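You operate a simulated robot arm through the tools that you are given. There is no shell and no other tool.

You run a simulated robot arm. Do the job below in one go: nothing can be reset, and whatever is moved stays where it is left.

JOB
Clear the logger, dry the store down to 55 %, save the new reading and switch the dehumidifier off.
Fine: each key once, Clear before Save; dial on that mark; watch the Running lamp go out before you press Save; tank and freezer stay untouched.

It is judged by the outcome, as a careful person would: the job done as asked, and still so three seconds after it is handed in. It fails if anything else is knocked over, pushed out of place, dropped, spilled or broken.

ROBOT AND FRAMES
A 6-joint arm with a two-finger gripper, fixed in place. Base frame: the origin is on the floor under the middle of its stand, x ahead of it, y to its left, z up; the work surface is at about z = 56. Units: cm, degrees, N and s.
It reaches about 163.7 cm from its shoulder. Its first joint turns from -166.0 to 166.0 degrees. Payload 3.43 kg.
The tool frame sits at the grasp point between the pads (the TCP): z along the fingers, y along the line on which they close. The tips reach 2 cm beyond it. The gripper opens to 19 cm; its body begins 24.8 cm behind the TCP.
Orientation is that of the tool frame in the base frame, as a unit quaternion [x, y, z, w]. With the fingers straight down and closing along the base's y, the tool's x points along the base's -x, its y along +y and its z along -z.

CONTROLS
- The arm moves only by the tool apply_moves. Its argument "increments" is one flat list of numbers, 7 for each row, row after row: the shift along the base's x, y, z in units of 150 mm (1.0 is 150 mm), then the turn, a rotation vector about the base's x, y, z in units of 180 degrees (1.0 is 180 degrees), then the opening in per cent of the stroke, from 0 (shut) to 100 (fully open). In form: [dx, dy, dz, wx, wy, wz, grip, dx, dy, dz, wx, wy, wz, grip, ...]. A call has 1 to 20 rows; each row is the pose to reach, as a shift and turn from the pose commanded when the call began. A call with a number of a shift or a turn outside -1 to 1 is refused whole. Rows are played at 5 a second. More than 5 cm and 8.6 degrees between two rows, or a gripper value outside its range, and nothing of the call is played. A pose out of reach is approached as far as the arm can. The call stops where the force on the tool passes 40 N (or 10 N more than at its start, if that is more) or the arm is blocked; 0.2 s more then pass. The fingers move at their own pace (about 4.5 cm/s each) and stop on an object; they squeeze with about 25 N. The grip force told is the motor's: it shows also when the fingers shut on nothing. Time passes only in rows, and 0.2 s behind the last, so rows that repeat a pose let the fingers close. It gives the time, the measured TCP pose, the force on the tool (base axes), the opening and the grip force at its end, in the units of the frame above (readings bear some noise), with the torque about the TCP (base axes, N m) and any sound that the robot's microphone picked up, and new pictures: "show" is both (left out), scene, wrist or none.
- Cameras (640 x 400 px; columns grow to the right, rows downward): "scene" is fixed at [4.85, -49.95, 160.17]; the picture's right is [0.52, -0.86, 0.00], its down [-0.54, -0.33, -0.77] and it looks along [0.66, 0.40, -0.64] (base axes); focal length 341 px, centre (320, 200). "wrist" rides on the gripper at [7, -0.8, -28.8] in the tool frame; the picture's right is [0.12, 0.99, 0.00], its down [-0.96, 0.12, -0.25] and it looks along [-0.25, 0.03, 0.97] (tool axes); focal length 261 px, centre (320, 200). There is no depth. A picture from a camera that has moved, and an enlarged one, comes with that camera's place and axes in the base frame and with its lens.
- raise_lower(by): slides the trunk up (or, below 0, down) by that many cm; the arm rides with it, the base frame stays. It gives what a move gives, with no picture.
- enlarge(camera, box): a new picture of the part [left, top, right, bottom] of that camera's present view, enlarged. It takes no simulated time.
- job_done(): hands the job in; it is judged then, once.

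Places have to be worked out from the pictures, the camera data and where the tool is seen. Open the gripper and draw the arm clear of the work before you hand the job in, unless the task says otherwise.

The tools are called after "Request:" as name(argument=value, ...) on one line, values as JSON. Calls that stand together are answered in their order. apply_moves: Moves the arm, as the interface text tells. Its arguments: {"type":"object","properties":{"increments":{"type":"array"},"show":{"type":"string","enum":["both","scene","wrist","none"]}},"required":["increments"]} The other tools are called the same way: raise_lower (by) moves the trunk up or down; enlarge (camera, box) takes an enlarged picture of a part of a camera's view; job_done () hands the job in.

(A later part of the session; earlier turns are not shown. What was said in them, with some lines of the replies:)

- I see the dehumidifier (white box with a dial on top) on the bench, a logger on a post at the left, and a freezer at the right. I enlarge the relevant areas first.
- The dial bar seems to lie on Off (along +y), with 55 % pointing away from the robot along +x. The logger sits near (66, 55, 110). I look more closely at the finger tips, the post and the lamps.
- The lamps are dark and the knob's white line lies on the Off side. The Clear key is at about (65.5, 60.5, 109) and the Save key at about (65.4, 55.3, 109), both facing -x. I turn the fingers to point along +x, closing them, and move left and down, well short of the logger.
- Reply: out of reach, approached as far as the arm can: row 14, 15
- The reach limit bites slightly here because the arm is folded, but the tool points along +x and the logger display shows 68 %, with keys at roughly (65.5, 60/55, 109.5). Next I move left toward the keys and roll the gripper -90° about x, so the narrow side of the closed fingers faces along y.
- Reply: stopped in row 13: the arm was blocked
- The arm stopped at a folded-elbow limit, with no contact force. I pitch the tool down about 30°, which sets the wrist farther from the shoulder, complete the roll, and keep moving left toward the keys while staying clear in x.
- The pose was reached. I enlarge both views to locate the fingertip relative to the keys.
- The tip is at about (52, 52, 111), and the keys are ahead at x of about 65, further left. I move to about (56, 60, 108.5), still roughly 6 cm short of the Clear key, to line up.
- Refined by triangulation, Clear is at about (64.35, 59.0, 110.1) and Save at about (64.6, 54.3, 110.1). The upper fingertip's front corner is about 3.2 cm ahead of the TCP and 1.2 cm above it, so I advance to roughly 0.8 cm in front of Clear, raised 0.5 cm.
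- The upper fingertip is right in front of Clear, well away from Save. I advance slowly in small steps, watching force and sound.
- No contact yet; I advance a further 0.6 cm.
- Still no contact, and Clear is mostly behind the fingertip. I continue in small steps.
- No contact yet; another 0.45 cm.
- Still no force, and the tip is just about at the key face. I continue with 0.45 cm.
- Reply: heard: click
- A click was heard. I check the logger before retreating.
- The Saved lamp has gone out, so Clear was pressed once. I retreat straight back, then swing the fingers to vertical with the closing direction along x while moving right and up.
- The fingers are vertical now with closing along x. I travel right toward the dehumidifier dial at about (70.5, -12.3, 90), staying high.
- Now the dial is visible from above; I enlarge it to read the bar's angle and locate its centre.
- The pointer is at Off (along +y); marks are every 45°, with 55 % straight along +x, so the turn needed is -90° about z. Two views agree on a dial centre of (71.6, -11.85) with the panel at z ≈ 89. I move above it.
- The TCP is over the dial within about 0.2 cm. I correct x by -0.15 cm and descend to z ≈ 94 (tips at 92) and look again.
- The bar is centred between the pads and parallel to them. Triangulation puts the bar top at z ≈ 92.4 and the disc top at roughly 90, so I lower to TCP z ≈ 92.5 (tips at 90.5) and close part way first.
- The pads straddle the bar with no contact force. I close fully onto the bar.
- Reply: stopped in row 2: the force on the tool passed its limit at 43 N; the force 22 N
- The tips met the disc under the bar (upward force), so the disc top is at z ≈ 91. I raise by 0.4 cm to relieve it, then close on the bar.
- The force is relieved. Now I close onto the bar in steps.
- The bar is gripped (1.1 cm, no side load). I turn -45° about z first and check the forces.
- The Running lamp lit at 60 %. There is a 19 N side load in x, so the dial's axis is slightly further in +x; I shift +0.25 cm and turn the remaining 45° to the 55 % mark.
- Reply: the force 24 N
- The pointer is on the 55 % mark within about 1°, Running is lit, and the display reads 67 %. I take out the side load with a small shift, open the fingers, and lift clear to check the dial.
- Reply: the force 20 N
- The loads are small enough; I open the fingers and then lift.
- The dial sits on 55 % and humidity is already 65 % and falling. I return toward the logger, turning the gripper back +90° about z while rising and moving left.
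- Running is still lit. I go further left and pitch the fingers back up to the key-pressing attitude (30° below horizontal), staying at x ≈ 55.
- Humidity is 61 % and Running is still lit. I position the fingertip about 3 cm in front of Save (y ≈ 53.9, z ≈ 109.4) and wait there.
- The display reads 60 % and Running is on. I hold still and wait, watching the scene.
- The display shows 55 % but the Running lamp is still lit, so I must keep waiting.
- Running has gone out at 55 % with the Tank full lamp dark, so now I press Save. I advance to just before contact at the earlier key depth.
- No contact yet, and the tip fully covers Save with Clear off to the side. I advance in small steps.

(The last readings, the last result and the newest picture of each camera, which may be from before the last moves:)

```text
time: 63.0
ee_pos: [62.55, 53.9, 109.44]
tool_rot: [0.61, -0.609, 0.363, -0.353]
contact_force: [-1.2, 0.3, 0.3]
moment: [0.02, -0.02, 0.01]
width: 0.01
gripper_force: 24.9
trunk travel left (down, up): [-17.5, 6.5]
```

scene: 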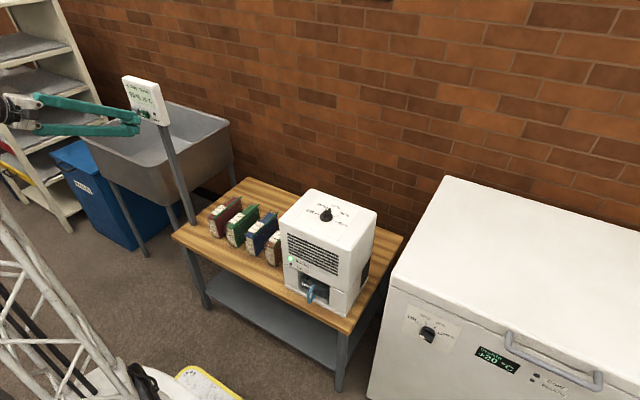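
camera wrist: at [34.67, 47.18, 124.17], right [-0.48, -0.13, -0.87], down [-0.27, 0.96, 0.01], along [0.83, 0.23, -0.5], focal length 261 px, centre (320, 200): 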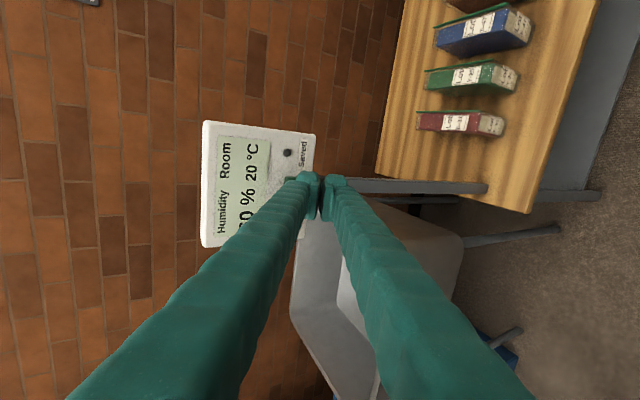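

No click yet; I go another 0.3 cm.

Request:
apply_moves(increments=[0.01, 0, 0, 0, 0, 0, 0, 0.02, 0, 0, 0, 0, 0, 0], show="none")

```text
time: 63.6
ee_pos: [62.91, 53.96, 109.31]
tool_rot: [0.61, -0.61, 0.363, -0.354]
contact_force: [-1.5, 0.4, -0.1]
moment: [0.0, -0.01, 0.0]
width: 0.0
gripper_force: 24.7
trunk travel left (down, up): [-17.5, 6.5]
heard: click
```

A click was heard at the same depth; I check the Saved lamp before drawing back.

Request:
enlarge(camera="scene", box=[110, 70, 180, 135])

Request:
enlarge(camera="scene", box=[270, 180, 390, 320])

```text
6.15 times, centred on (145, 102) of scene
camera zoom: at [4.85, -49.95, 160.17], right [0.52, -0.86, 0.0], down [-0.54, -0.33, -0.77], along [0.66, 0.4, -0.64], focal length 2098 px, centre (1397, 800)
```

zoom: 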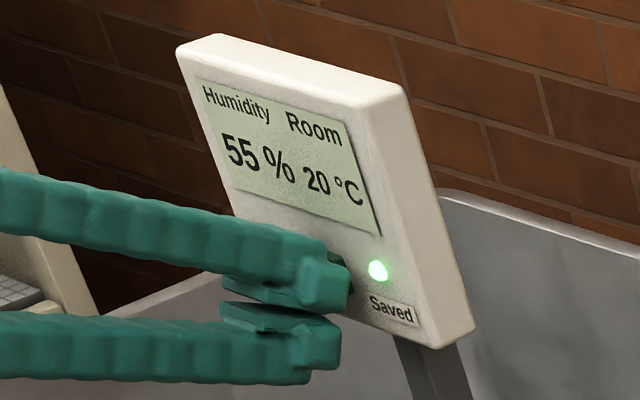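

```text
2.86 times, centred on (330, 250) of scene
camera zoom: at [4.85, -49.95, 160.17], right [0.52, -0.86, 0.0], down [-0.54, -0.33, -0.77], along [0.66, 0.4, -0.64], focal length 974 px, centre (291, 57)
```

zoom: 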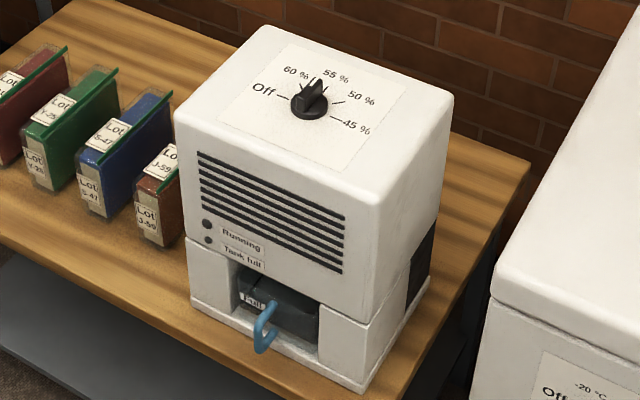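

The Saved lamp is lit with 55 % on the display. I retreat straight back and swing the fingers to vertical again, heading back to the dial.

Request:
apply_moves(increments=[-0.12, 0, 0, 0, 0, 0, 0, -0.25, 0, 0, 0, 0, 0, 0, -0.38, 0, 0, 0, 0, 0, 0, -0.5, 0, 0, 0, 0, 0, 0, -0.5, -0.05, 0.08, 0, 0.037, 0, 0, -0.5, -0.1, 0.16, 0, 0.074, 0, 0, -0.5, -0.2, 0.24, 0, 0.111, 0, 0, -0.5, -0.3, 0.32, 0, 0.148, 0, 0, -0.5, -0.4, 0.4, 0, 0.185, 0, 0, -0.5, -0.5, 0.48, 0, 0.222, 0, 0, -0.5, -0.6, 0.56, 0, 0.259, 0, 0, -0.5, -0.7, 0.64, 0, 0.296, 0, 0, -0.5, -0.85, 0.72, 0, 0.333, 0, 0, -0.5, -1, 0.8, 0, 0.333, 0, 0, -0.5, -1, 0.8, 0, 0.333, 0, 0], show="scene")

Request:
enlarge(camera="scene", box=[110, 70, 180, 135])

```text
time: 66.8
ee_pos: [55.16, 38.99, 121.4]
tool_rot: [0.71, -0.704, 0.009, -0.002]
contact_force: [-1.0, -0.6, 0.2]
moment: [0.04, -0.02, -0.01]
width: 0.0
gripper_force: 24.8
trunk travel left (down, up): [-17.5, 6.5]
```

scene: 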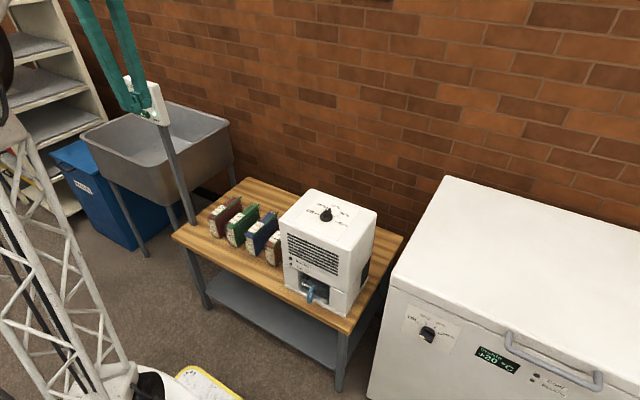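

```text
6.15 times, centred on (145, 102) of scene
camera zoom: at [4.85, -49.95, 160.17], right [0.52, -0.86, 0.0], down [-0.54, -0.33, -0.77], along [0.66, 0.4, -0.64], focal length 2098 px, centre (1397, 800)
```

zoom: 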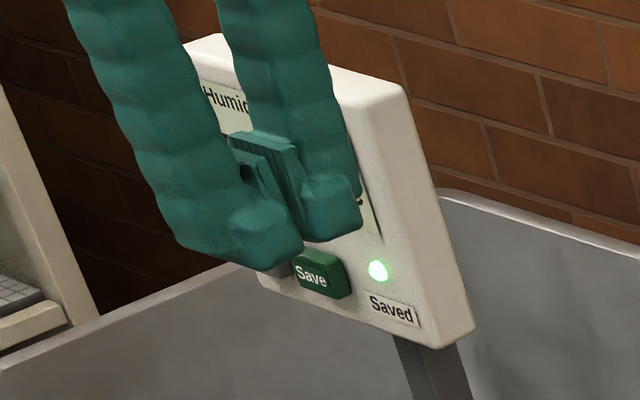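

Saved stays lit. I travel back to the dial, turning the gripper -90° about z so the pads line up with the bar at 55 %, and opening to 40 %.

Request:
apply_moves(increments=[0, -0.167, 0, 0, 0, 0, 0, 0, -0.333, 0, 0, 0, 0, 10, 0, -0.5, 0, 0, 0, 0, 20, 0, -0.667, 0, 0, 0, 0, 30, 0, -0.833, 0, 0, 0, 0, 40, 0, -1, 0, 0, 0, 0, 40, 0, -1, 0, 0, 0, 0, 40], show="none")

Request:
apply_moves(increments=[0.042, -0.083, 0, 0, 0, -0.0417, 40, 0.083, -0.167, 0, 0, 0, -0.0833, 40, 0.125, -0.25, 0, 0, 0, -0.125, 40, 0.167, -0.333, 0, 0, 0, -0.1667, 40, 0.208, -0.417, 0, 0, 0, -0.2083, 40, 0.25, -0.5, 0, 0, 0, -0.25, 40, 0.292, -0.583, 0, 0, 0, -0.2917, 40, 0.333, -0.667, 0, 0, 0, -0.3333, 40, 0.375, -0.75, 0, 0, 0, -0.375, 40, 0.417, -0.833, 0, 0, 0, -0.4167, 40, 0.458, -0.917, 0, 0, 0, -0.4583, 40, 0.5, -1, 0, 0, 0, -0.5, 40, 0.5, -1, 0, 0, 0, -0.5, 40], show="none")

Request:
apply_moves(increments=[0.1, -0.167, 0, 0, 0, 0, 40, 0.2, -0.333, 0, 0, 0, 0, 40, 0.3, -0.5, 0, 0, 0, 0, 40, 0.4, -0.667, 0, 0, 0, 0, 40, 0.5, -0.833, 0, 0, 0, 0, 40, 0.6, -1, 0, 0, 0, 0, 40, 0.6, -1, 0, 0, 0, 0, 40], show="wrist")

```text
time: 68.5
ee_pos: [55.31, 23.89, 121.18]
tool_rot: [0.71, -0.704, 0.009, -0.002]
contact_force: [0.6, -0.1, 0.0]
moment: [0.01, -0.03, 0.02]
width: 7.59
gripper_force: 0.1
trunk travel left (down, up): [-17.5, 6.5]
```

```text
time: 71.2
ee_pos: [62.92, 8.84, 121.3]
tool_rot: [-0.004, 1.0, -0.009, -0.006]
contact_force: [0.4, -0.4, -0.3]
moment: [0.0, -0.04, 0.0]
width: 7.59
gripper_force: 0.0
trunk travel left (down, up): [-17.5, 6.5]
```

```text
time: 72.8
ee_pos: [71.7, -6.16, 121.26]
tool_rot: [-0.004, 1.0, -0.008, -0.006]
contact_force: [-0.2, 0.1, 0.2]
moment: [0.01, 0.01, -0.06]
width: 7.61
gripper_force: 0.0
trunk travel left (down, up): [-17.5, 6.5]
camera wrist: at [64.98, -6.6, 150.19], right [-0.13, 0.99, -0.01], down [0.96, 0.13, 0.23], along [0.23, 0.02, -0.97], focal length 261 px, centre (320, 200)
```

wrist: 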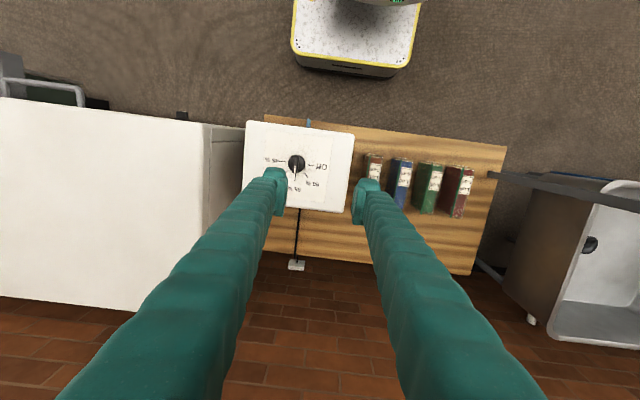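

The bar points to 55 % and the pads are now aligned. I move above the dial at (71.75, -12.0) and come down to z ≈ 107.

Request:
apply_moves(increments=[0, -0.13, -0.05, 0, 0, 0, 40, 0, -0.26, -0.15, 0, 0, 0, 40, 0, -0.39, -0.3, 0, 0, 0, 40, 0, -0.39, -0.45, 0, 0, 0, 40, 0, -0.39, -0.6, 0, 0, 0, 40, 0, -0.39, -0.75, 0, 0, 0, 40, 0, -0.39, -0.93, 0, 0, 0, 40, 0, -0.39, -0.93, 0, 0, 0, 40], show="wrist")

Request:
enlarge(camera="wrist", box=[240, 110, 400, 210])

```text
time: 74.7
ee_pos: [71.8, -12.05, 107.38]
tool_rot: [-0.003, 1.0, -0.008, -0.006]
contact_force: [-0.1, -0.3, -0.2]
moment: [0.02, 0.0, -0.02]
width: 7.6
gripper_force: 0.1
trunk travel left (down, up): [-17.5, 6.5]
camera wrist: at [65.11, -12.49, 136.21], right [-0.13, 0.99, -0.01], down [0.96, 0.13, 0.23], along [0.23, 0.02, -0.97], focal length 261 px, centre (320, 200)
```

wrist: 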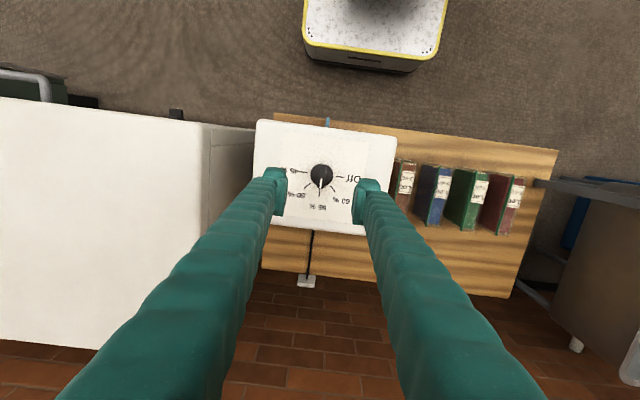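

```text
4.00 times, centred on (320, 160) of wrist
camera zoom: at [65.11, -12.49, 136.21], right [-0.13, 0.99, -0.01], down [0.96, 0.13, 0.23], along [0.23, 0.02, -0.97], focal length 1043 px, centre (320, 360)
```

zoom: 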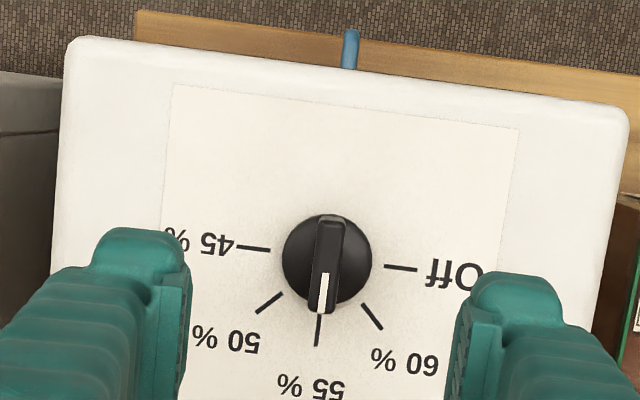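

The bar is at about (71.5, -11.87), and the tool is tilted by about 1°. I correct the tilt and position slightly, then descend to the grip height used before (z ≈ 93.4).

Request:
apply_moves(increments=[-0.008, 0.006, -0.15, 0.0025, -0.0019, 0, 40, -0.0167, 0.0113, -0.3, 0.0051, -0.0038, 0, 40, -0.0167, 0.0113, -0.45, 0.0051, -0.0038, 0, 40, -0.0167, 0.0113, -0.6, 0.0051, -0.0038, 0, 40, -0.0167, 0.0113, -0.75, 0.0051, -0.0038, 0, 40, -0.0167, 0.0113, -0.87, 0.0051, -0.0038, 0, 40, -0.0167, 0.0113, -0.932, 0.0051, -0.0038, 0, 40, -0.0167, 0.0113, -0.932, 0.0051, -0.0038, 0, 40], show="wrist")

Request:
enlarge(camera="wrist", box=[240, 130, 400, 230])

Request:
enlarge(camera="scene", box=[290, 180, 360, 235])

```text
time: 76.5
ee_pos: [71.64, -11.87, 93.39]
tool_rot: [-0.005, 1.0, 0.0, 0.001]
contact_force: [0.3, -0.1, -0.5]
moment: [0.0, -0.01, -0.02]
width: 7.6
gripper_force: 0.0
trunk travel left (down, up): [-17.5, 6.5]
camera wrist: at [64.56, -12.81, 122.11], right [-0.13, 0.99, 0.0], down [0.96, 0.12, 0.25], along [0.25, 0.03, -0.97], focal length 261 px, centre (320, 200)
```

wrist: 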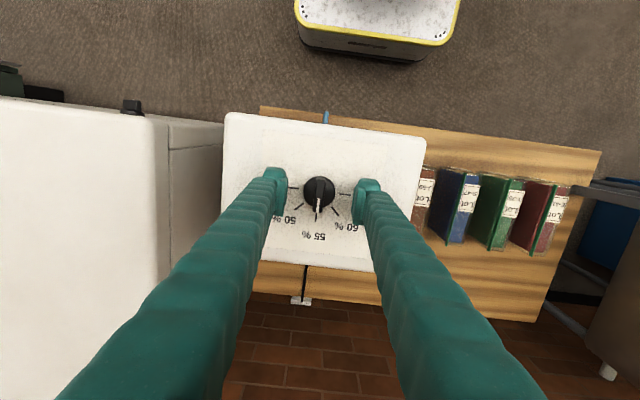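

```text
4.00 times, centred on (320, 180) of wrist
camera zoom: at [64.56, -12.81, 122.11], right [-0.13, 0.99, 0.0], down [0.96, 0.12, 0.25], along [0.25, 0.03, -0.97], focal length 1043 px, centre (320, 280)
```

zoom: 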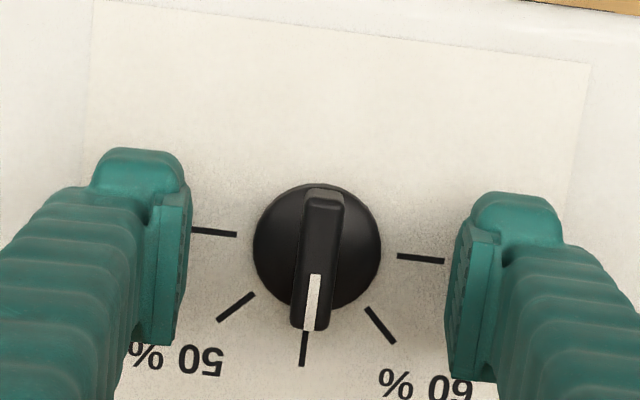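

```text
7.27 times, centred on (325, 208) of scene
camera zoom: at [4.85, -49.95, 160.17], right [0.52, -0.86, 0.0], down [-0.54, -0.33, -0.77], along [0.66, 0.4, -0.64], focal length 2480 px, centre (284, 146)
```

zoom: 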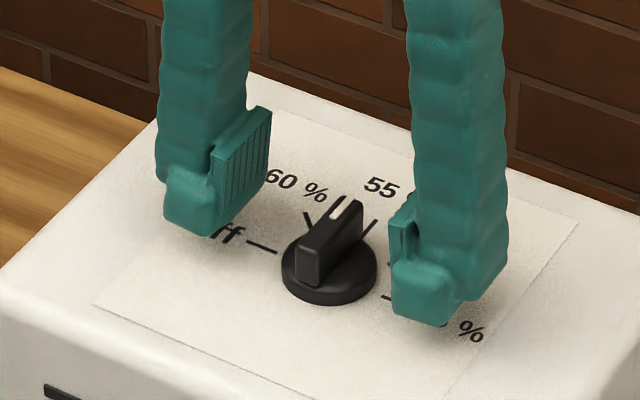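

The bar is centred between the pads and aligned. I close onto it.

Request:
apply_moves(increments=[0, 0, 0, 0, 0, 0, 28, 0, 0, 0, 0, 0, 0, 18, 0, 0, 0, 0, 0, 0, 12, 0, 0, 0, 0, 0, 0, 8, 0, 0, 0, 0, 0, 0, 4, 0, 0, 0, 0, 0, 0, 0, 0, 0, 0, 0, 0, 0, 0], show="wrist")

Request:
enlarge(camera="wrist", box=[240, 130, 400, 230])

```text
time: 78.0
ee_pos: [71.63, -12.03, 93.35]
tool_rot: [-0.004, 1.0, -0.001, 0.0]
contact_force: [1.3, -7.8, -1.8]
moment: [-0.05, -0.03, -0.02]
width: 1.09
gripper_force: 44.5
trunk travel left (down, up): [-17.5, 6.5]
camera wrist: at [64.56, -12.9, 122.11], right [-0.13, 0.99, 0.0], down [0.96, 0.12, 0.25], along [0.25, 0.03, -0.97], focal length 261 px, centre (320, 200)
```

wrist: 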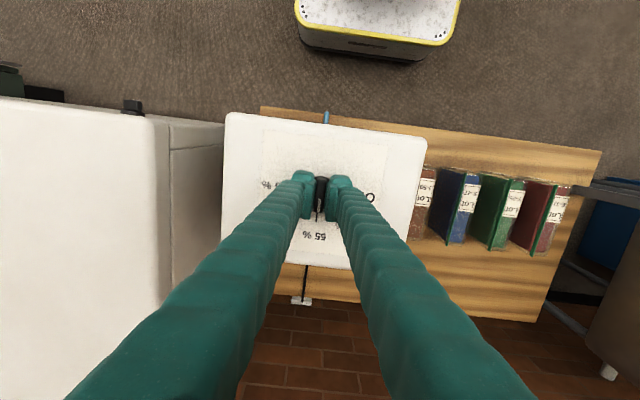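

```text
4.00 times, centred on (320, 180) of wrist
camera zoom: at [64.56, -12.9, 122.11], right [-0.13, 0.99, 0.0], down [0.96, 0.12, 0.25], along [0.25, 0.03, -0.97], focal length 1043 px, centre (320, 280)
```

zoom: 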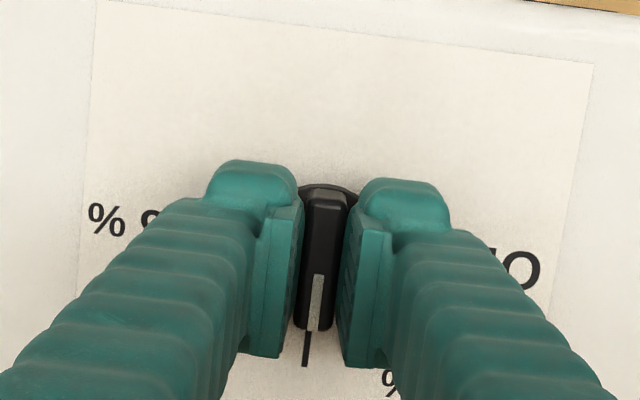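

Gripped with a small side load. I shift y by -0.1 cm and turn +45° first.

Request:
apply_moves(increments=[0, -0.006, 0, 0, 0, 0, 0, 0, -0.006, 0, 0, 0, 0.0278, 0, 0, -0.006, 0, 0, 0, 0.0556, 0, 0, -0.006, 0, 0, 0, 0.0833, 0, 0, -0.006, 0, 0, 0, 0.1111, 0, 0, -0.006, 0, 0, 0, 0.1389, 0, 0, -0.006, 0, 0, 0, 0.1667, 0, 0, -0.006, 0, 0, 0, 0.1944, 0, 0, -0.006, 0, 0, 0, 0.2222, 0, 0, -0.006, 0, 0, 0, 0.25, 0, 0, -0.006, 0, 0, 0, 0.25, 0], show="none")

```text
time: 80.5
ee_pos: [71.63, -11.93, 93.4]
tool_rot: [-0.386, 0.923, 0.0, 0.001]
contact_force: [27.6, -16.0, 9.4]
moment: [0.0, -0.38, -0.01]
width: 1.11
gripper_force: 44.4
trunk travel left (down, up): [-17.5, 6.5]
```

There is a side load of about 30 N, so I shift slightly to relieve it before continuing.

Request:
apply_moves(increments=[0.006, -0.003, 0, 0, 0, 0, 0, 0.012, -0.0065, 0, 0, 0, 0, 0, 0.012, -0.0065, 0, 0, 0, 0, 0], show="none")

```text
time: 81.2
ee_pos: [71.62, -12.06, 93.41]
tool_rot: [-0.387, 0.922, 0.001, 0.0]
contact_force: [7.8, -6.5, 9.7]
moment: [-0.09, -0.05, 0.01]
width: 1.08
gripper_force: 44.4
trunk travel left (down, up): [-17.5, 6.5]
```

The load is down to about 10 N. I turn the remaining +45° to Off.

Request:
apply_moves(increments=[0.004, -0.003, 0, 0, 0, 0.0278, 0, 0.004, -0.003, 0, 0, 0, 0.0556, 0, 0.004, -0.003, 0, 0, 0, 0.0833, 0, 0.004, -0.003, 0, 0, 0, 0.1111, 0, 0.004, -0.003, 0, 0, 0, 0.1389, 0, 0.004, -0.003, 0, 0, 0, 0.1667, 0, 0.004, -0.003, 0, 0, 0, 0.1944, 0, 0.004, -0.003, 0, 0, 0, 0.2222, 0, 0.004, -0.003, 0, 0, 0, 0.25, 0, 0.004, -0.003, 0, 0, 0, 0.25, 0], show="wrist")

Request:
enlarge(camera="wrist", box=[240, 130, 400, 230])

```text
time: 83.5
ee_pos: [71.71, -11.95, 93.32]
tool_rot: [0.709, -0.705, -0.001, 0.001]
contact_force: [-33.8, 9.4, -13.3]
moment: [0.2, 0.27, -0.31]
width: 1.11
gripper_force: 43.9
trunk travel left (down, up): [-17.5, 6.5]
camera wrist: at [72.58, -19.05, 122.1], right [-0.99, -0.13, 0.0], down [-0.12, 0.96, 0.25], along [-0.03, 0.25, -0.97], focal length 261 px, centre (320, 200)
```

wrist: 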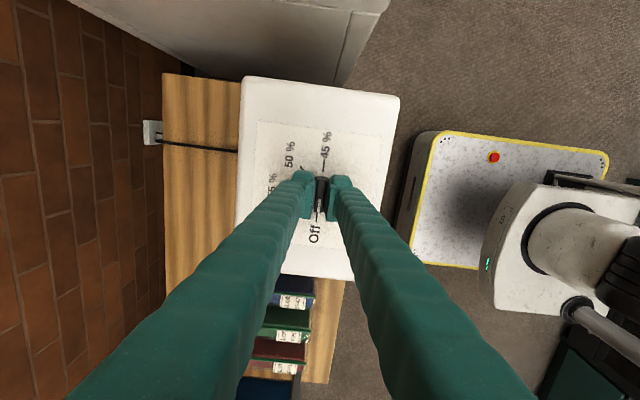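

```text
4.00 times, centred on (320, 180) of wrist
camera zoom: at [72.58, -19.05, 122.1], right [-0.99, -0.13, 0.0], down [-0.12, 0.96, 0.25], along [-0.03, 0.25, -0.97], focal length 1043 px, centre (320, 280)
```

zoom: 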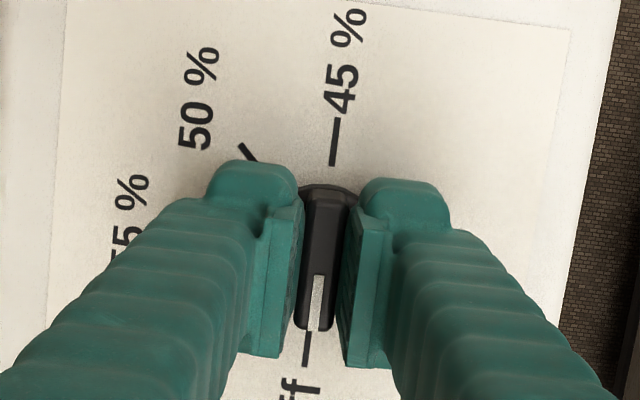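

The bar is at Off. I relieve the -34 N side load by moving -x slightly before releasing.

Request:
apply_moves(increments=[-0.008, 0.003, -0.004, 0, 0, 0, 0, -0.016, 0.005, -0.006, 0, 0, 0, 0, -0.016, 0.005, -0.006, 0, 0, 0, 0], show="none")

```text
time: 84.2
ee_pos: [71.63, -12.03, 93.4]
tool_rot: [0.71, -0.704, 0.001, -0.001]
contact_force: [-14.1, 5.5, -9.6]
moment: [0.03, 0.09, -0.23]
width: 1.08
gripper_force: 45.0
trunk travel left (down, up): [-17.5, 6.5]
```

The loads are lower; I open the fingers and lift straight up to inspect the dial.

Request:
apply_moves(increments=[-0.006, 0.002, 0, 0, 0, 0, 0, -0.006, 0.002, 0, 0, 0, 0, 10, -0.006, 0.002, 0, 0, 0, 0, 20, -0.006, 0.002, 0, 0, 0, 0, 32, -0.006, 0.002, 0, 0, 0, 0, 40, -0.006, 0.002, 0.05, 0, 0, 0, 40, -0.006, 0.002, 0.2, 0, 0, 0, 40, -0.006, 0.002, 0.4, 0, 0, 0, 40, -0.006, 0.002, 0.6, 0, 0, 0, 40, -0.006, 0.002, 0.8, 0, 0, 0, 40, -0.006, 0.002, 1, 0, 0, 0, 40, -0.006, 0.002, 1, 0, 0, 0, 40], show="both")

Request:
enlarge(camera="wrist", box=[240, 110, 400, 210])

Request:
enlarge(camera="scene", box=[270, 180, 390, 320])

Request:
enlarge(camera="scene", box=[110, 65, 190, 130])

```text
time: 86.8
ee_pos: [71.49, -11.8, 108.34]
tool_rot: [0.71, -0.704, -0.001, 0.001]
contact_force: [-0.2, 0.5, -0.1]
moment: [-0.02, 0.01, -0.02]
width: 7.62
gripper_force: 0.0
trunk travel left (down, up): [-17.5, 6.5]
camera wrist: at [72.36, -18.89, 137.14], right [-0.99, -0.13, 0.0], down [-0.12, 0.96, 0.25], along [-0.03, 0.25, -0.97], focal length 261 px, centre (320, 200)
```

scene: 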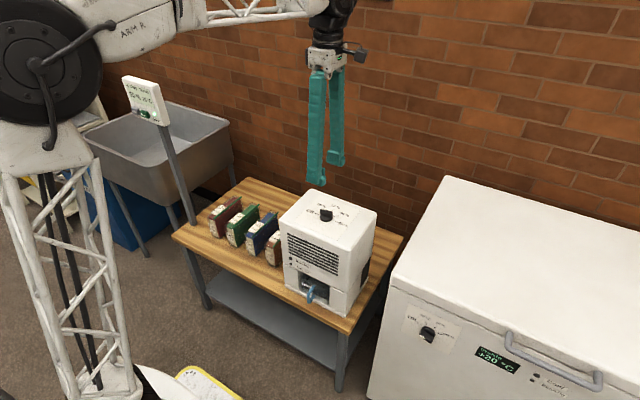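
wrist: 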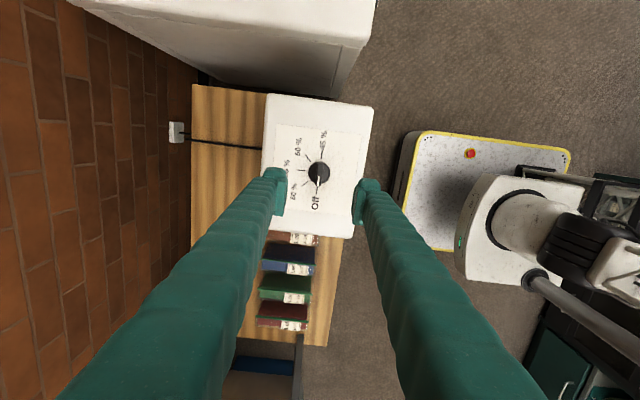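

```text
4.00 times, centred on (320, 160) of wrist
camera zoom: at [72.36, -18.89, 137.14], right [-0.99, -0.13, 0.0], down [-0.12, 0.96, 0.25], along [-0.03, 0.25, -0.97], focal length 1043 px, centre (320, 360)
```

zoom: 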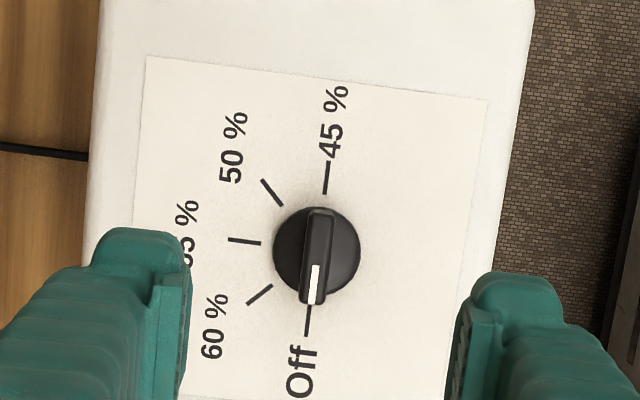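

```text
2.86 times, centred on (330, 250) of scene
camera zoom: at [4.85, -49.95, 160.17], right [0.52, -0.86, 0.0], down [-0.54, -0.33, -0.77], along [0.66, 0.4, -0.64], focal length 974 px, centre (291, 57)
```

zoom: 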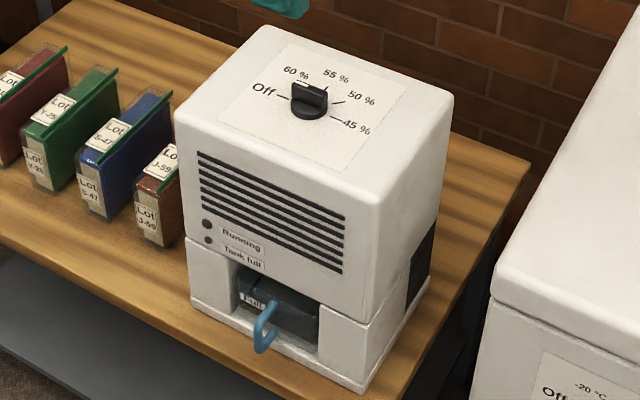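

```text
6.15 times, centred on (150, 98) of scene
camera zoom: at [4.85, -49.95, 160.17], right [0.52, -0.86, 0.0], down [-0.54, -0.33, -0.77], along [0.66, 0.4, -0.64], focal length 2098 px, centre (1366, 831)
```

zoom: 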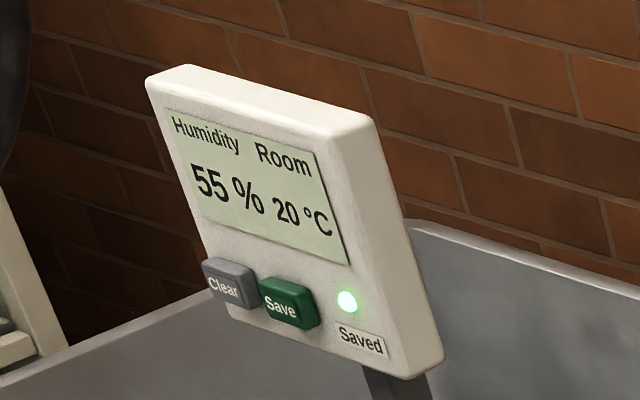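

The dial is on Off, Running is dark, Saved is lit at 55 %, and nothing has shifted. I open the gripper fully and draw the arm up and back, clear of the work.

Request:
apply_moves(increments=[0, 0.05, 0.17, 0, 0, 0, 50, 0, 0.1, 0.33, 0, 0, 0, 60, -0.1, 0.2, 0.5, 0, 0, 0, 70, -0.2, 0.4, 0.67, 0, 0, 0, 80, -0.3, 0.6, 0.83, 0, 0, 0, 90, -0.4, 0.8, 1, 0, 0, 0, 100, -0.5, 1, 1, 0, 0, 0, 100, -0.5, 1, 1, 0, 0, 0, 100], show="both")

Request:
enlarge(camera="scene", box=[270, 180, 390, 320])

Request:
enlarge(camera="scene", box=[390, 290, 610, 400])

Request:
enlarge(camera="scene", box=[110, 65, 190, 130])

```text
time: 88.7
ee_pos: [63.86, 3.19, 123.4]
tool_rot: [0.71, -0.704, -0.001, 0.0]
contact_force: [1.2, -0.3, 0.0]
moment: [0.02, -0.03, -0.01]
width: 19.01
gripper_force: 0.0
trunk travel left (down, up): [-17.5, 6.5]
camera wrist: at [64.66, -3.92, 152.16], right [-0.99, -0.13, 0.0], down [-0.12, 0.96, 0.25], along [-0.03, 0.25, -0.97], focal length 261 px, centre (320, 200)
```

scene: 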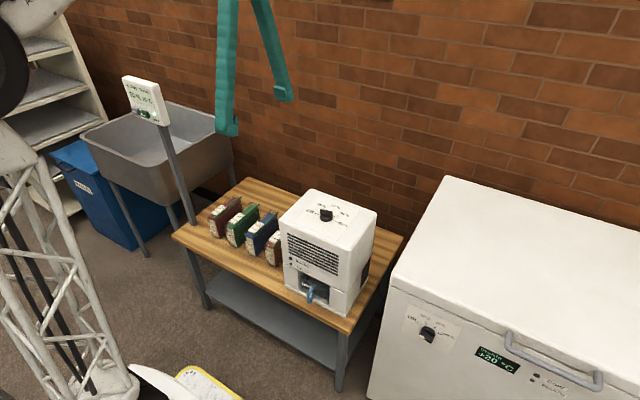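
wrist: 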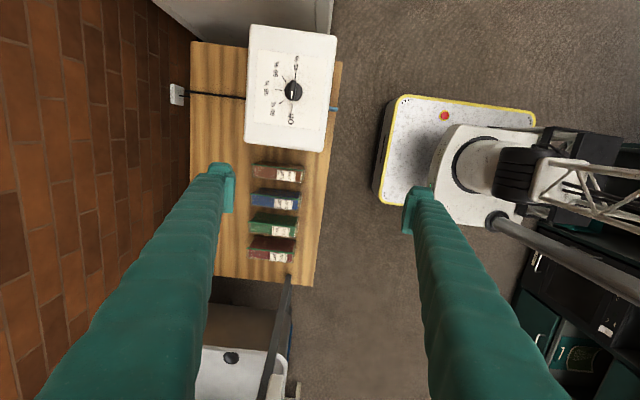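

```text
2.86 times, centred on (330, 250) of scene
camera zoom: at [4.85, -49.95, 160.17], right [0.52, -0.86, 0.0], down [-0.54, -0.33, -0.77], along [0.66, 0.4, -0.64], focal length 974 px, centre (291, 57)
```

zoom: 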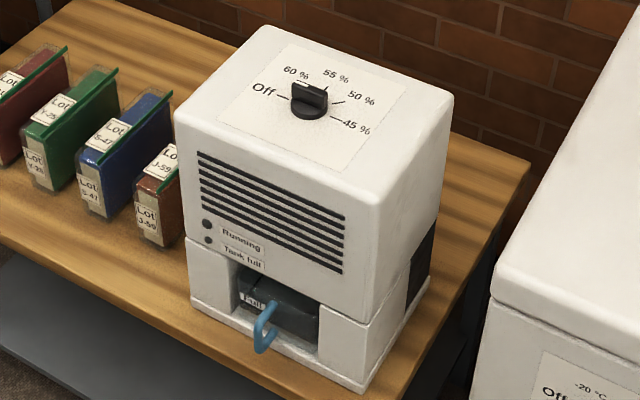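

```text
2.91 times, centred on (500, 345) of scene
camera zoom: at [4.85, -49.95, 160.17], right [0.52, -0.86, 0.0], down [-0.54, -0.33, -0.77], along [0.66, 0.4, -0.64], focal length 992 px, centre (-204, -222)
```

zoom: 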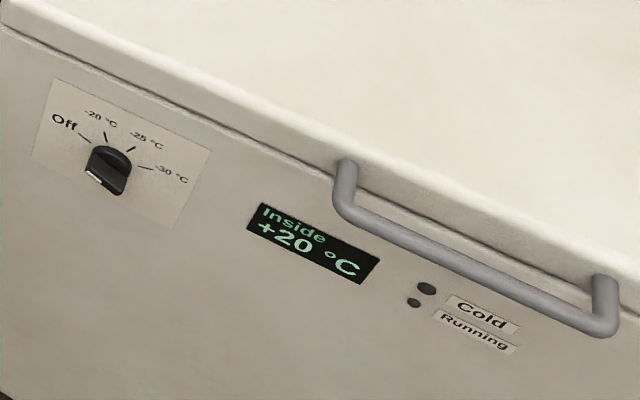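

```text
6.15 times, centred on (150, 98) of scene
camera zoom: at [4.85, -49.95, 160.17], right [0.52, -0.86, 0.0], down [-0.54, -0.33, -0.77], along [0.66, 0.4, -0.64], focal length 2098 px, centre (1366, 831)
```

zoom: 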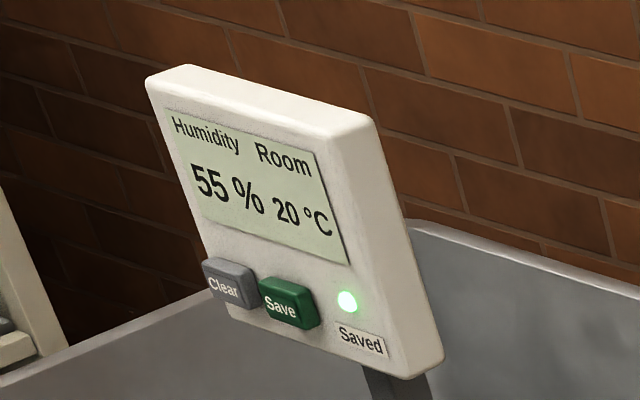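

Each key was pressed once, Clear first, and 55 % is saved. The dial is on Off, the freezer and tank are untouched, and the arm is clear with the gripper open, so I hand the job in.

Request:
job_done()

```text
The job is handed in.
```

The job is done and handed in: the logger was cleared, the store dried to 55 %, the new reading saved and the dehumidifier switched off.

- **Logger:** I pressed Clear once and the Saved lamp went out. I pressed Save once, after drying, and the lamp came back on with 55 % on the display.
- **Drying:** I set the dial to the 55 % mark, and the reading fell from 68 % to 55 %. At 55 % the Running lamp was still lit, so I waited until it went out before pressing Save.
- **Dehumidifier:** The dial is back on Off and the Running lamp is dark.
- **Everything else:** I did not touch the tank or the freezer, and the last pictures show nothing moved or knocked over.

While I was gripping the dial, the fingertips pressed on its base with about 43 N, and turning it put up to about 34 N of sideways force on it. The dehumidifier did not shift in the pictures.
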